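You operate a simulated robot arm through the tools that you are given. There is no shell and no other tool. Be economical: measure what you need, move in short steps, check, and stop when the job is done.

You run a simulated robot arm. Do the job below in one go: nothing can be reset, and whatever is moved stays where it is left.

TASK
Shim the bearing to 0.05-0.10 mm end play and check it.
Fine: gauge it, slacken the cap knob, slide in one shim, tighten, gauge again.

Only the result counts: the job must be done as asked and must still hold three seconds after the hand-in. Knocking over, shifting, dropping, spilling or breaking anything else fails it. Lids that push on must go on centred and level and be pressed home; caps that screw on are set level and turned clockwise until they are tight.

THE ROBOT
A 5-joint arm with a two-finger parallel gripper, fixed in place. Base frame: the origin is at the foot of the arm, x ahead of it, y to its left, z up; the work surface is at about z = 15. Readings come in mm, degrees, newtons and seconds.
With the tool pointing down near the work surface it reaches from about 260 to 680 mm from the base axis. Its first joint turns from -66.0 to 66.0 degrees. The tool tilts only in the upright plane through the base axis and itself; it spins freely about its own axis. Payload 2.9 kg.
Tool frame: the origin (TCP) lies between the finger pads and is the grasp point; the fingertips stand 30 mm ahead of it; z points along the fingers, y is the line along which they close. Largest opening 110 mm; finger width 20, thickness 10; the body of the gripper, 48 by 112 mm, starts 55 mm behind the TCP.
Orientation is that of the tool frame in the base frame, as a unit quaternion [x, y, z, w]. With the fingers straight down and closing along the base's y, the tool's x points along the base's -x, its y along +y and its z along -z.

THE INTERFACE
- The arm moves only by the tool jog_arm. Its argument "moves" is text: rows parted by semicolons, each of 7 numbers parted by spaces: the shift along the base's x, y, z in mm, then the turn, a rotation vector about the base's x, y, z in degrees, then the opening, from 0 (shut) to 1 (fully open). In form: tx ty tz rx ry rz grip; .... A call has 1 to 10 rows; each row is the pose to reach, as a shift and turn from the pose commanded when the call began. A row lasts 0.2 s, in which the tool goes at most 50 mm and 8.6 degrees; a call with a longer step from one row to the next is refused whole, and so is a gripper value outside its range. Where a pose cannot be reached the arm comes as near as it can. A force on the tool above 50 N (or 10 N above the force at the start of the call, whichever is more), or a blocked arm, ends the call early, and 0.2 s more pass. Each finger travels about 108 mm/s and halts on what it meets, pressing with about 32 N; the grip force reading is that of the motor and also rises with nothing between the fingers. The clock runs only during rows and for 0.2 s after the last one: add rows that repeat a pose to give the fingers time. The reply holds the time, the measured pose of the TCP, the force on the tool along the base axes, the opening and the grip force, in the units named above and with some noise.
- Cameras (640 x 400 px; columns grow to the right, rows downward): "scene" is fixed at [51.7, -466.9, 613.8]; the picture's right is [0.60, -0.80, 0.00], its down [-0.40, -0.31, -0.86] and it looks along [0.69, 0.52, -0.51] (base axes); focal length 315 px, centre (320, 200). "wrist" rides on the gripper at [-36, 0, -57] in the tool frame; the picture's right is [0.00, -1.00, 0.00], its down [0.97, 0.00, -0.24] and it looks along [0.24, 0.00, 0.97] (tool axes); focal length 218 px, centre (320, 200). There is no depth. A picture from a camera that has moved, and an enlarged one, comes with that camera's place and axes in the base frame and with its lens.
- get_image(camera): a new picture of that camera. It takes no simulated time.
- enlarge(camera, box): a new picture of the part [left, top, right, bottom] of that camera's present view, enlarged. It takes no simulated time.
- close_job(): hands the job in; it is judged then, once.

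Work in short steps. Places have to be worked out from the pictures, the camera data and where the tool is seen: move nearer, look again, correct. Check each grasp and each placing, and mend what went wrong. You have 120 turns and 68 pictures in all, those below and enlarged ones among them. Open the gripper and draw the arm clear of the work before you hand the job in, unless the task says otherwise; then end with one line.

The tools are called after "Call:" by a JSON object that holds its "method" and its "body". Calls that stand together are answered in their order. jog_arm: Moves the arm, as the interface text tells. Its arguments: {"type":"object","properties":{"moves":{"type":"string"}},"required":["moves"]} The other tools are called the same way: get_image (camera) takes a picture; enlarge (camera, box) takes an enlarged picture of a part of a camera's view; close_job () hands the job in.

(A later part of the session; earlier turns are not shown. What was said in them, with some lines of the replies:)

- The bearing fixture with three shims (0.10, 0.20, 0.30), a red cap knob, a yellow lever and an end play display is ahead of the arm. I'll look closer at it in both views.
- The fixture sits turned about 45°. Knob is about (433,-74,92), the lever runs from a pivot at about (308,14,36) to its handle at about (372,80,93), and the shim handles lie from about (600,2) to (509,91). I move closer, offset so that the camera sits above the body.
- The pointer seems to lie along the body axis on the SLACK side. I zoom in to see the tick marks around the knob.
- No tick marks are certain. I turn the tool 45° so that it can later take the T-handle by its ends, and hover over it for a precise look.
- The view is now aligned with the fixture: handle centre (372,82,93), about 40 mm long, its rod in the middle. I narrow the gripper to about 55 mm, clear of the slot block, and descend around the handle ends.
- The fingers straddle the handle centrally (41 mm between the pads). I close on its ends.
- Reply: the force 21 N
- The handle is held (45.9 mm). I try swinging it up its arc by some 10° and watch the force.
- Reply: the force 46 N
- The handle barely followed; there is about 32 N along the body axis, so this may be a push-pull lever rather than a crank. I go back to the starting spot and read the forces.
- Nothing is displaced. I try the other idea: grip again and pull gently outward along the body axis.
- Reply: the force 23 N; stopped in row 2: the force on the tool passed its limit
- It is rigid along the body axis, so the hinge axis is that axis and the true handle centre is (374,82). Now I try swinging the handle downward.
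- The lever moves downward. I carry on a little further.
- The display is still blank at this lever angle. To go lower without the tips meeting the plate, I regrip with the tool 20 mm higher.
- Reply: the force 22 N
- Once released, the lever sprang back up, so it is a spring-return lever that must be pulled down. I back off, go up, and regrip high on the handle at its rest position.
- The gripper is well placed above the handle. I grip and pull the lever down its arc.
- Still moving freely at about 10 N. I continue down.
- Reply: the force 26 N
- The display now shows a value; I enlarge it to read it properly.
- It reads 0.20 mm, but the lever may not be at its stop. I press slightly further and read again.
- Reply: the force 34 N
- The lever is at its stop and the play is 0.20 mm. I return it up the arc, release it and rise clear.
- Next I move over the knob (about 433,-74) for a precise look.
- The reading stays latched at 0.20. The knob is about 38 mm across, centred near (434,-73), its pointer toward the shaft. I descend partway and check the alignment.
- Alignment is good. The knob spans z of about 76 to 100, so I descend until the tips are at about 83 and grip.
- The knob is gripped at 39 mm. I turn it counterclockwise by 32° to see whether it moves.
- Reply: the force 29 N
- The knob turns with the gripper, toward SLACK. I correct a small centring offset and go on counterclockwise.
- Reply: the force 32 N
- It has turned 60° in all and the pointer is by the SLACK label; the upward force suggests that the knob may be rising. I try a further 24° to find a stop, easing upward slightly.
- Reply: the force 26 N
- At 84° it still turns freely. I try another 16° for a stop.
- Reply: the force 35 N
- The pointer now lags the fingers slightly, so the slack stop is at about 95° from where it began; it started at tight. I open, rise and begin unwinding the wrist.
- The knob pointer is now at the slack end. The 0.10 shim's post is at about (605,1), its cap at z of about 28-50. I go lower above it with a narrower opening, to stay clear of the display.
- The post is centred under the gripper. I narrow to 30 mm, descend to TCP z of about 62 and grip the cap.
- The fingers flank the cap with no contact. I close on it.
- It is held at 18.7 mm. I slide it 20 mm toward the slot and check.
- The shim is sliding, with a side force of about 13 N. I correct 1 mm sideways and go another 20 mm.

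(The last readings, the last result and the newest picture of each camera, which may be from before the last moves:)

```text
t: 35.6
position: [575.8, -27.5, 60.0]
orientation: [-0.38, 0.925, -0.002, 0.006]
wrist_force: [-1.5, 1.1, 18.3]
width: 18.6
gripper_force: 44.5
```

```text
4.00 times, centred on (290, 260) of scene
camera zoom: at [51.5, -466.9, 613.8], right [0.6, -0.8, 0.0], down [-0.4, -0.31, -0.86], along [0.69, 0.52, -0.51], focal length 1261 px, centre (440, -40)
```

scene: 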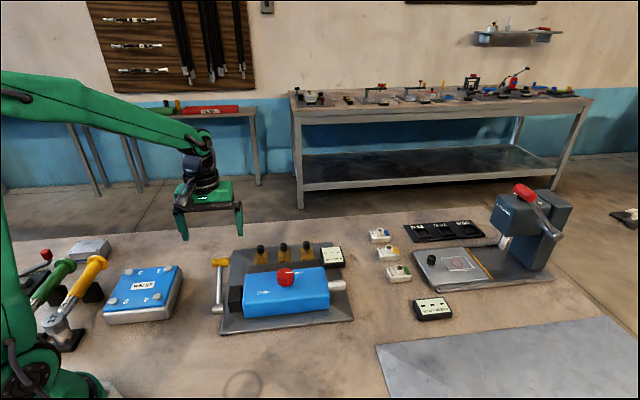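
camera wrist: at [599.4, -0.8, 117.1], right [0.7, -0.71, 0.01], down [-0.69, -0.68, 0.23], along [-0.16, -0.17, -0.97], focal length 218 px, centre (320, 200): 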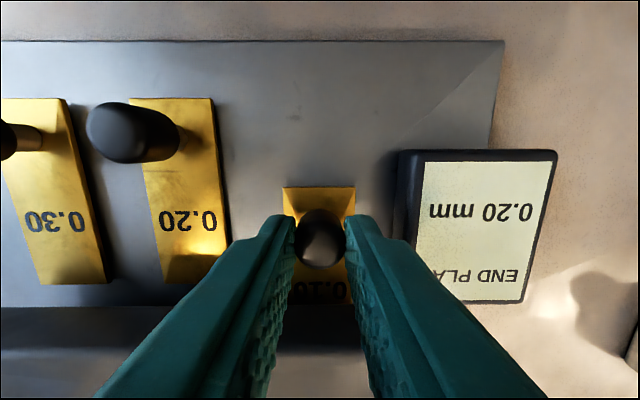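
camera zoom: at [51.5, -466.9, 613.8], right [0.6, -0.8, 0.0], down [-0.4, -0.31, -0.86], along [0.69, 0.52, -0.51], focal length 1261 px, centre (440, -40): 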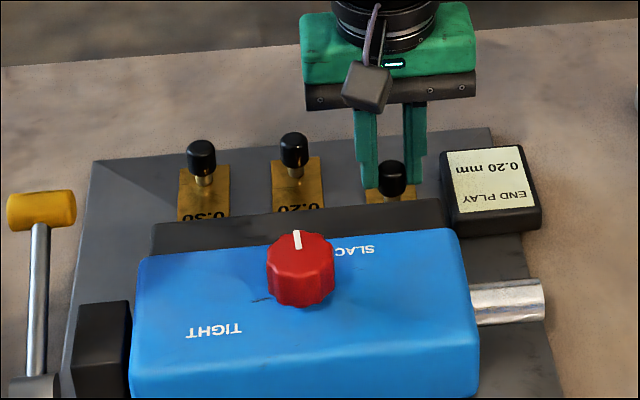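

The shim is entering the slot. I ease up 1 mm and push on in small increments, watching for the stop.

Call:
{"method": "jog_arm", "body": {"moves": "-2 -2 1 0 0 0 0.1; -4 -4 1 0 0 0 0.1; -6 -6 1 0 0 0 0.1; -6 -6 1 0 0 0 0.1"}}

Call:
{"method": "jog_arm", "body": {"moves": "-1.5 -1.5 0 0 0 0 0.1; -3 -3 0 0 0 0 0.1; -4 -4 0 0 0 0 0.1; -4 -4 0 0 0 0 0.1"}}

Call:
{"method": "get_image", "body": {"camera": "wrist"}}

```text
t: 36.6
position: [570.2, -31.9, 60.0]
orientation: [-0.381, 0.924, -0.003, 0.007]
wrist_force: [18.6, 21.5, 2.2]
width: 18.8
gripper_force: 45.4
```

```text
t: 37.6
position: [563.7, -38.9, 60.5]
orientation: [-0.379, 0.925, -0.001, 0.003]
wrist_force: [0.3, -0.4, -1.3]
width: 11.0
gripper_force: 0.3
```

```text
24 pictures are left
camera wrist: at [588.2, -12.3, 115.8], right [0.7, -0.71, 0.0], down [-0.69, -0.68, 0.24], along [-0.16, -0.17, -0.97], focal length 218 px, centre (320, 200)
```

wrist: 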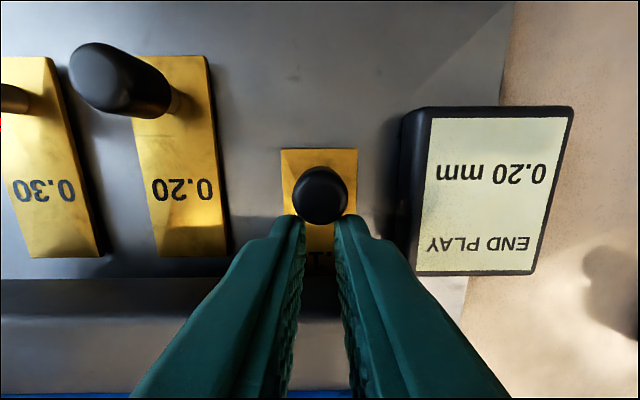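

At about 48 mm travel the shim stopped at 28 N and the fingers slipped off the cap. I lift, go behind the post with closed fingers and push gently to see whether it is seated.

Call:
{"method": "jog_arm", "body": {"moves": "0 0 20 0 0 0 0.05; 0 0 40 0 0 0 0; 12 12 45 0 0 0 0; 25 25 45 0 0 0 0; 25 25 45 0 0 0 0; 25 25 20 0 0 0 0; 25 25 0 0 0 0 0; 25 25 0 0 0 0 0"}}

Call:
{"method": "jog_arm", "body": {"moves": "-3 -3 0 0 0 0 0; -5.5 -5.5 0 0 0 0 0; -8 -8 0 0 0 0 0; -9.5 -9.5 0 0 0 0 0; -9.5 -9.5 0 0 0 0 0"}}

Call:
{"method": "get_image", "body": {"camera": "wrist"}}

```text
t: 39.2
position: [595.4, -7.5, 74.9]
orientation: [-0.383, 0.924, -0.004, 0.012]
wrist_force: [-0.9, 1.3, 3.3]
width: 0.0
gripper_force: 31.8
stopped in row 8: the force on the tool passed its limit (the readings are from after the stop); the commanded pose is now the measured one
```

```text
t: 40.4
position: [586.0, -19.3, 75.7]
orientation: [-0.381, 0.924, -0.006, 0.011]
wrist_force: [4.0, 2.0, 6.6]
width: 0.0
gripper_force: 32.3
```

```text
23 pictures are left
camera wrist: at [609.7, 7.2, 132.3], right [0.71, -0.71, 0.02], down [-0.69, -0.69, 0.22], along [-0.15, -0.17, -0.97], focal length 218 px, centre (320, 200)
```

wrist: 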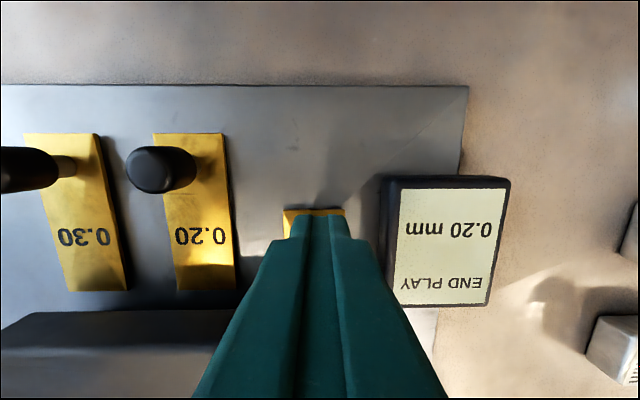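

The tips came down on the cap, so the post is farther back than I assumed (r about 391). I lift, back off another 15 mm and descend behind it.

Call:
{"method": "jog_arm", "body": {"moves": "0 0 10 0 0 0 0; 6 6 12 0 0 0 0; 12 12 12 0 0 0 0; 12 12 12 0 0 0 0; 12 12 0 0 0 0 0; 12 12 -12 0 0 0 0; 12 12 -12 0 0 0 0"}}

Call:
{"method": "get_image", "body": {"camera": "wrist"}}

Call:
{"method": "enlarge", "body": {"camera": "scene", "box": [260, 220, 350, 290]}}

```text
t: 42.0
position: [597.6, -5.8, 62.5]
orientation: [-0.383, 0.924, -0.005, 0.012]
wrist_force: [-0.4, -0.2, 0.4]
width: 0.0
gripper_force: 31.8
```

```text
22 pictures are left
camera wrist: at [621.4, 19.9, 119.9], right [0.71, -0.71, 0.02], down [-0.69, -0.69, 0.22], along [-0.15, -0.17, -0.97], focal length 218 px, centre (320, 200)
```

wrist: 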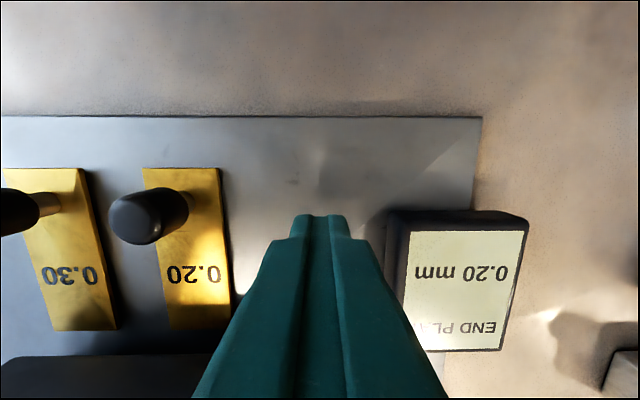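

```text
5.71 times, centred on (305, 255) of scene
camera zoom: at [51.7, -466.9, 613.8], right [0.6, -0.8, 0.0], down [-0.4, -0.31, -0.86], along [0.69, 0.52, -0.51], focal length 1801 px, centre (406, -114)
```

zoom: 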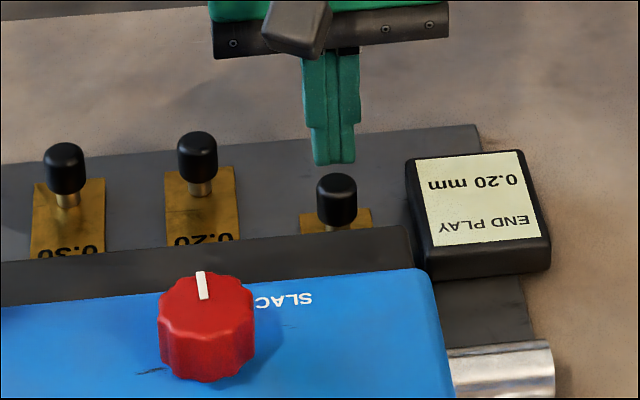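

Now I am behind the post. I push forward gently until contact and read the force.

Call:
{"method": "jog_arm", "body": {"moves": "-3 -3 0 0 0 0 0; -6 -6 0 0 0 0 0; -9 -9 0 0 0 0 0; -11 -11 0 0 0 0 0; -11 -11 0 0 0 0 0"}}

Call:
{"method": "jog_arm", "body": {"moves": "-1.5 -1.5 0 0 0 0 0; -3 -3 0 0 0 0 0; -4.5 -4.5 0 0 0 0 0; -4.5 -4.5 0 0 0 0 0"}}

Call:
{"method": "enlarge", "body": {"camera": "scene", "box": [260, 220, 350, 290]}}

```text
t: 43.2
position: [588.4, -15.6, 64.7]
orientation: [-0.383, 0.924, -0.006, 0.013]
wrist_force: [16.2, 17.2, -3.3]
width: 0.0
gripper_force: 32.0
```

```text
t: 43.9
position: [587.4, -15.6, 64.5]
orientation: [-0.387, 0.922, -0.009, 0.018]
wrist_force: [7.5, 7.8, -0.6]
width: 0.0
gripper_force: 32.1
stopped in row 3: the force on the tool passed its limit (the readings are from after the stop); the commanded pose is now the measured one
```

```text
5.71 times, centred on (305, 255) of scene
camera zoom: at [51.6, -466.9, 613.8], right [0.6, -0.8, 0.0], down [-0.4, -0.31, -0.86], along [0.69, 0.52, -0.51], focal length 1801 px, centre (406, -114)
```

zoom: 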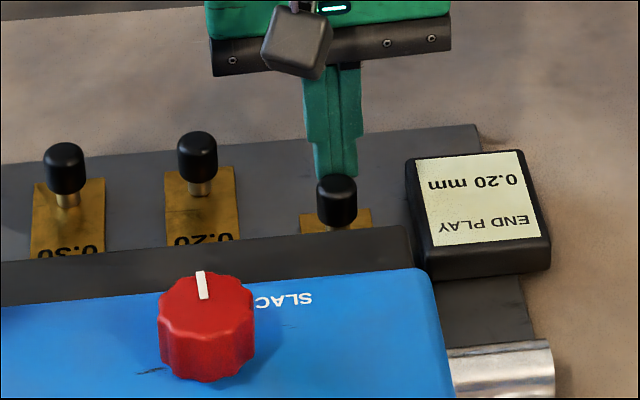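

The post does not move at 50 N, so the shim is seated. I back off, lift and return above the knob, levelling the small tool tilt.

Call:
{"method": "jog_arm", "body": {"moves": "7 7 0 0 0 0 0; 7 7 30 0 1 0 0.2; 7 7 70 0 2 0 0.5; -20 -5 110 0 2.3 0 0.55; -60 -20 115 0 2.3 0 0.55; -100 -35 115 0 2.3 0 0.55; -140 -52 105 0 2.3 0 0.55; -152.1 -58.6 90 0 2.3 -0.5 0.55; -152.1 -58.6 80 0 2.3 -0.5 0.55; -152.1 -58.6 80 0 2.3 -0.5 0.55"}}

Call:
{"method": "get_image", "body": {"camera": "wrist"}}

```text
t: 46.0
position: [434.9, -77.8, 142.7]
orientation: [-0.381, 0.924, 0.001, -0.002]
wrist_force: [-0.7, -0.2, -0.2]
width: 60.7
gripper_force: 0.1
```

```text
19 pictures are left
camera wrist: at [460.5, -52.2, 199.5], right [0.71, -0.71, 0.0], down [-0.69, -0.68, 0.24], along [-0.17, -0.17, -0.97], focal length 218 px, centre (320, 200)
```

wrist: 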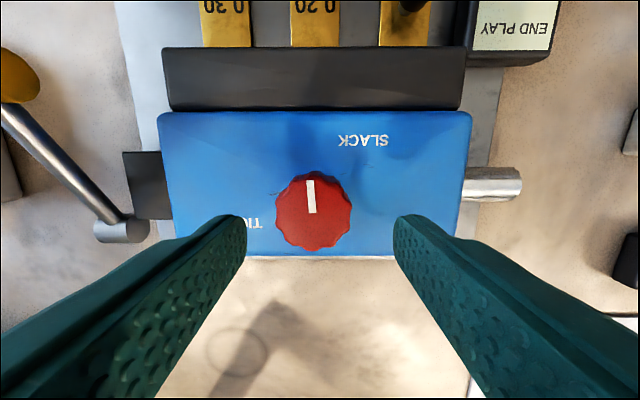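

The knob sits 3 mm off in the view and the reading shows y 4 mm short. I correct by (+0.5,+3.5), descend and grip.

Call:
{"method": "jog_arm", "body": {"moves": "0.5 3.5 0 0 0 0 0.55; 0.5 3.5 -10 0 0 0 0.55; 0.5 3.5 -10 0 0 0 0.55"}}

```text
t: 46.9
position: [436.5, -73.6, 133.0]
orientation: [-0.382, 0.924, 0.0, -0.001]
wrist_force: [1.2, -0.1, -0.2]
width: 60.5
gripper_force: 0.0
```

Centred at (436.5,-73.6). I descend to the grip height and close.

Call:
{"method": "jog_arm", "body": {"moves": "-1 0 -10 0 0 0 0.55; -1 0 -20 0 0 0 0.55; -1 0 -20 0 0 0 0.4; -1 0 -20 0 0 0 0.25; -1 0 -20 0 0 0 0.25"}}

Call:
{"method": "jog_arm", "body": {"moves": "0 0 0 0 0 -8 0.25; 0 0 0 0 0 -16 0.25; 0 0 0 0 0 -24 0.25; 0 0 0 0 0 -32 0.25; 0 0 0 0 0 -40 0.25; 0 0 0 0 0 -48 0.25; 0 0 0 0 0 -48 0.25"}}

Call:
{"method": "get_image", "body": {"camera": "wrist"}}

```text
t: 48.0
position: [435.0, -74.3, 113.8]
orientation: [-0.382, 0.924, 0.0, 0.001]
wrist_force: [6.6, -7.2, -5.0]
width: 39.7
gripper_force: 44.7
```

```text
t: 49.3
position: [436.3, -73.5, 113.9]
orientation: [-0.049, 0.999, 0.0, 0.001]
wrist_force: [1.4, -2.6, -2.6]
width: 39.5
gripper_force: 44.7
stopped in row 6: the force on the tool passed its limit (the readings are from after the stop); the commanded pose is now the measured one
```

```text
18 pictures are left
camera wrist: at [470.8, -69.8, 170.4], right [0.1, -1.0, 0.0], down [-0.97, -0.1, 0.24], along [-0.24, -0.02, -0.97], focal length 218 px, centre (320, 200)
```

wrist: 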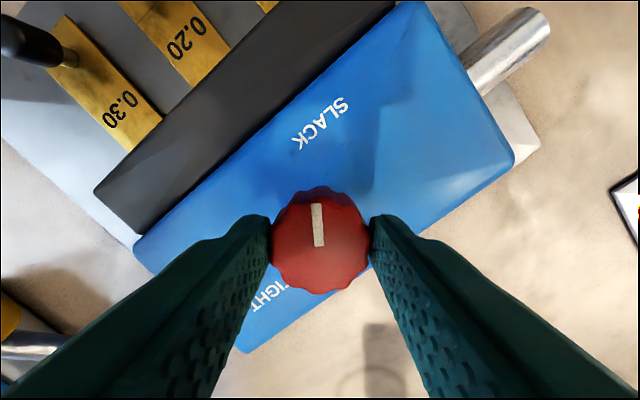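

The knob turned 39° clockwise before a side force tripped the limit; it has since relaxed. I go on turning from here.

Call:
{"method": "jog_arm", "body": {"moves": "0 0 0 0 0 -7 0.25; 0 0 0 0 0 -14 0.25; 0 0 0 0 0 -21 0.25; 0 0 0 0 0 -28 0.25; 0 0 0 0 0 -28 0.25"}}

Call:
{"method": "jog_arm", "body": {"moves": "0 0 0 0 0 -6 0.25; 0 0 0 0 0 -12 0.25; 0 0 0 0 0 -18 0.25; 0 0 0 0 0 -24 0.25; 0 0 0 0 0 -24 0.25"}}

Call:
{"method": "get_image", "body": {"camera": "wrist"}}

```text
t: 50.5
position: [435.8, -74.0, 113.8]
orientation: [0.195, 0.981, 0.0, 0.002]
wrist_force: [10.4, -15.7, -14.7]
width: 39.4
gripper_force: 44.9
```

```text
t: 51.7
position: [435.3, -75.2, 113.2]
orientation: [0.395, 0.919, 0.0, 0.001]
wrist_force: [2.8, -33.8, -12.1]
width: 39.2
gripper_force: 45.4
```

```text
17 pictures are left
camera wrist: at [459.4, -100.1, 170.5], right [-0.73, -0.69, 0.0], down [-0.67, 0.7, 0.24], along [-0.16, 0.17, -0.97], focal length 218 px, centre (320, 200)
```

wrist: 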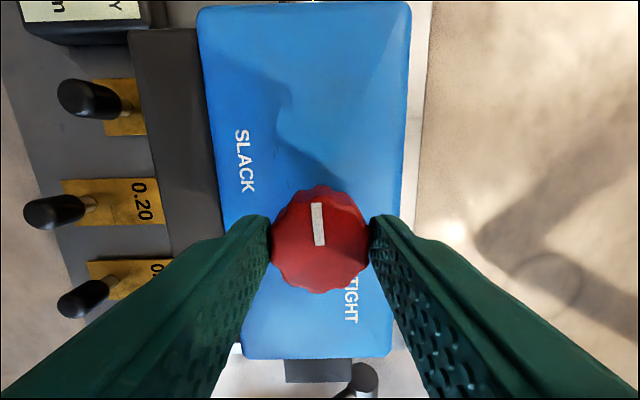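

The pointer is back at its starting direction. I keep turning clockwise to find the tight stop, easing the centring by 1.5 mm.

Call:
{"method": "jog_arm", "body": {"moves": "0 -1.5 0 0 0 -6 0.25; 0 -1.5 0 0 0 -12 0.25; 0 -1.5 0 0 0 -18 0.25; 0 -1.5 0 0 0 -24 0.25; 0 -1.5 0 0 0 -24 0.25"}}

Call:
{"method": "get_image", "body": {"camera": "wrist"}}

```text
t: 52.9
position: [435.1, -75.2, 113.5]
orientation: [0.576, 0.817, 0.0, -0.001]
wrist_force: [-14.5, -2.1, 14.4]
width: 39.4
gripper_force: 45.7
```

```text
16 pictures are left
camera wrist: at [446.7, -108.4, 169.8], right [-0.94, -0.34, 0.0], down [-0.33, 0.91, 0.24], along [-0.08, 0.23, -0.97], focal length 218 px, centre (320, 200)
```

wrist: 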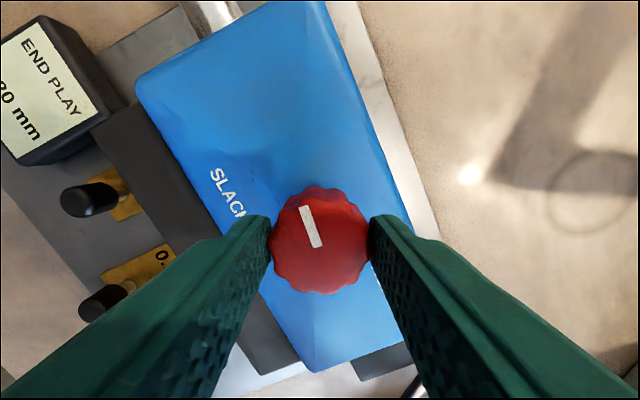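

The pointer now slips relative to the fingers, about 7° past its starting direction, so the knob is tight. I release, rise and unwind toward the lever.

Call:
{"method": "jog_arm", "body": {"moves": "0 0 0 0 0 0 0.45; 0 0 0 0 0 0 0.55; 0 0 35 0 0 0 0.55; 0 0 77 0 0 8 0.55; -8 15 77 0 0 16 0.55; -16 35 77 0 0 24 0.55; -24 55 77 0 0 32 0.55; -32 75 77 0 0 40 0.55; -40 95 77 0 0 48 0.55; -48 115 77 0 0 56 0.55"}}

Call:
{"method": "jog_arm", "body": {"moves": "-4 12 0 0 0 8 0.55; -8 24 0 0 0 16 0.55; -12 35 0 0 0 24 0.55; -14 42 0 0 0 32 0.55; -14.3 42 0 0 0 40 0.5; -14.3 42 0 0 0 48 0.5; -14.3 42 0 0 0 56 0.5; -14.3 42 0 0 0 59.4 0.5; -14.3 42 0 0 0 59.4 0.5"}}

Call:
{"method": "get_image", "body": {"camera": "wrist"}}

```text
t: 55.1
position: [387.2, 39.5, 191.0]
orientation: [0.124, 0.992, 0.0, 0.001]
wrist_force: [1.0, 0.2, 0.0]
width: 60.3
gripper_force: 0.0
```

```text
t: 57.1
position: [372.9, 83.6, 191.4]
orientation: [-0.384, 0.923, 0.0, 0.001]
wrist_force: [0.2, -0.5, 0.3]
width: 55.1
gripper_force: 0.0
```

```text
15 pictures are left
camera wrist: at [397.6, 107.9, 248.0], right [0.71, -0.7, 0.0], down [-0.68, -0.69, 0.24], along [-0.17, -0.17, -0.97], focal length 218 px, centre (320, 200)
```

wrist: 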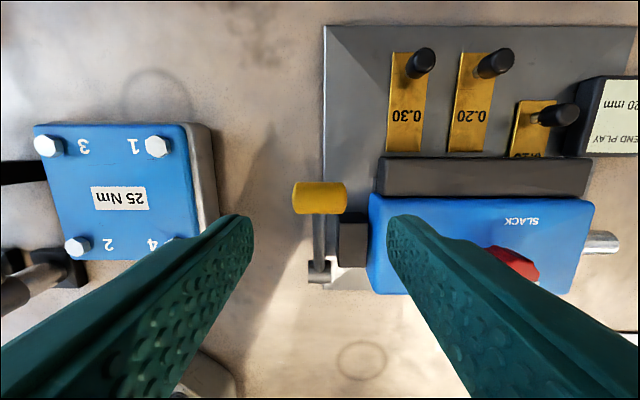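

The handle is at its rest place under the gripper. I descend, grip it as before and pull it down the same arc.

Call:
{"method": "jog_arm", "body": {"moves": "0 0 -30 0 0 0 0.5; 0 -0.4 -60 0 0 0 0.5; 0 -0.4 -78 0 0 0 0.5; 0 -0.4 -78 0 0 0 0.5; 0 -0.4 -78 0 0 0 0.3; 0 -0.4 -78 0 0 0 0.3; 0 -0.4 -78 0 0 0 0.3"}}

Call:
{"method": "jog_arm", "body": {"moves": "3 3 -9 0 0 0 0.3; 6.2 6.2 -18 0 0 0 0.3; 8 8 -27 0 0 0 0.3; 9.9 9.9 -36 0 0 0 0.3; 10.6 10.6 -42 0 0 0 0.3; 11.1 11.1 -48 0 0 0 0.3; 11.1 11.1 -54 0 0 0 0.3; 11.1 11.1 -54 0 0 0 0.3"}}

Call:
{"method": "enlarge", "body": {"camera": "scene", "box": [200, 225, 360, 345]}}

Call:
{"method": "enlarge", "body": {"camera": "scene", "box": [310, 236, 350, 270]}}

```text
t: 58.7
position: [373.8, 82.3, 111.9]
orientation: [-0.384, 0.923, 0.001, 0.001]
wrist_force: [-16.5, 31.1, 0.9]
width: 45.8
gripper_force: 45.1
```

```text
t: 60.6
position: [384.2, 92.1, 60.1]
orientation: [-0.385, 0.923, -0.001, 0.002]
wrist_force: [-4.7, 1.6, 5.1]
width: 45.5
gripper_force: 45.2
stopped in row 8: the force on the tool passed its limit (the readings are from after the stop); the commanded pose is now the measured one
```

```text
3.33 times, centred on (280, 285) of scene
camera zoom: at [51.6, -467.0, 613.8], right [0.6, -0.8, 0.0], down [-0.4, -0.31, -0.86], along [0.69, 0.52, -0.51], focal length 1051 px, centre (453, -83)
```

zoom: 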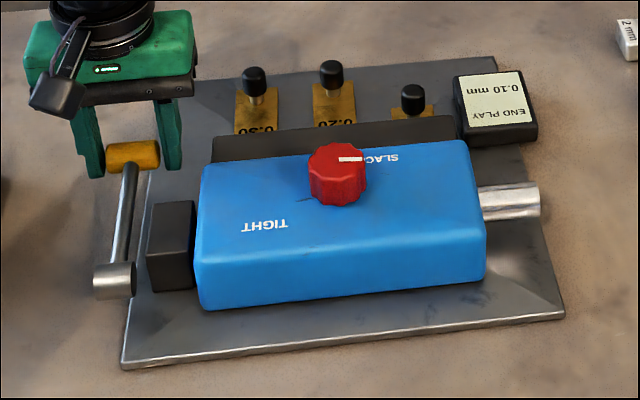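

```text
11.76 times, centred on (330, 253) of scene
camera zoom: at [51.6, -467.0, 613.8], right [0.6, -0.8, 0.0], down [-0.4, -0.31, -0.86], along [0.69, 0.52, -0.51], focal length 3708 px, centre (202, -424)
```

zoom: 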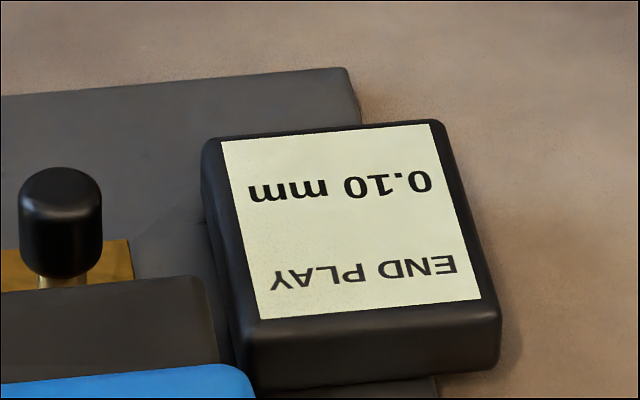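

The play now reads 0.10 mm, within the range. I return the lever up its arc, release it and draw clear.

Call:
{"method": "jog_arm", "body": {"moves": "0 0 6 0 0 0 0.3; -1.2 -1.2 17 0 0 0 0.3; -3.3 -3.5 29 0 0 0 0.3; -6.5 -6.8 42 0 0 0 0.3; -10.2 -10.5 52.8 0 0 0 0.3; -10.2 -10.5 52.8 0 0 0 0.5; -10.2 -10.5 52.8 0 0 0 0.5; -10.2 -10.5 90 0 0 0 0.5; -10.2 -10.5 135 0 0 0 0.5; -10.2 -10.5 180 0 0 0 0.5"}}

Call:
{"method": "get_image", "body": {"camera": "scene"}}

Call:
{"method": "enlarge", "body": {"camera": "scene", "box": [200, 225, 360, 345]}}

```text
t: 62.8
position: [372.8, 80.6, 237.6]
orientation: [-0.386, 0.923, 0.0, 0.0]
wrist_force: [0.3, -0.9, 0.0]
width: 55.2
gripper_force: 0.0
```

```text
12 pictures are left
```

scene: 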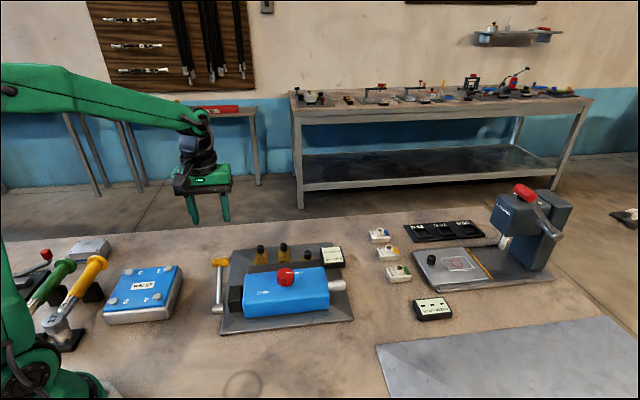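

```text
3.33 times, centred on (280, 285) of scene
camera zoom: at [51.7, -466.9, 613.8], right [0.6, -0.8, 0.0], down [-0.4, -0.31, -0.86], along [0.69, 0.52, -0.51], focal length 1051 px, centre (453, -83)
```

zoom: 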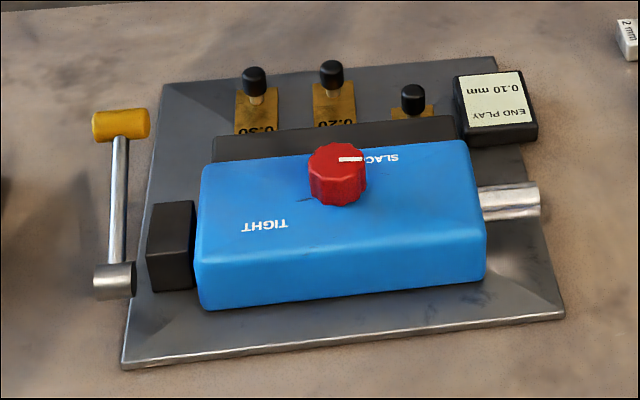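

The lever is back at rest, the shim is seated, the knob is tight and the gauge shows 0.10 mm. I open the gripper fully and hand the job in.

Call:
{"method": "jog_arm", "body": {"moves": "0 0 30 0 0 0 0.8; 0 0 60 0 0 0 1; 0 0 60 0 0 0 1"}}

Call:
{"method": "close_job", "body": {}}

```text
t: 63.6
position: [376.5, 82.6, 299.0]
orientation: [-0.385, 0.923, -0.001, 0.001]
wrist_force: [0.0, -0.8, -0.9]
width: 110.0
gripper_force: 0.0
```

```text
The job is handed in.
```

The bearing's end play gauged 0.20 mm at first; with the 0.10 shim in and the cap knob tight it gauges 0.10 mm, right at the upper limit of the 0.05–0.10 mm range.
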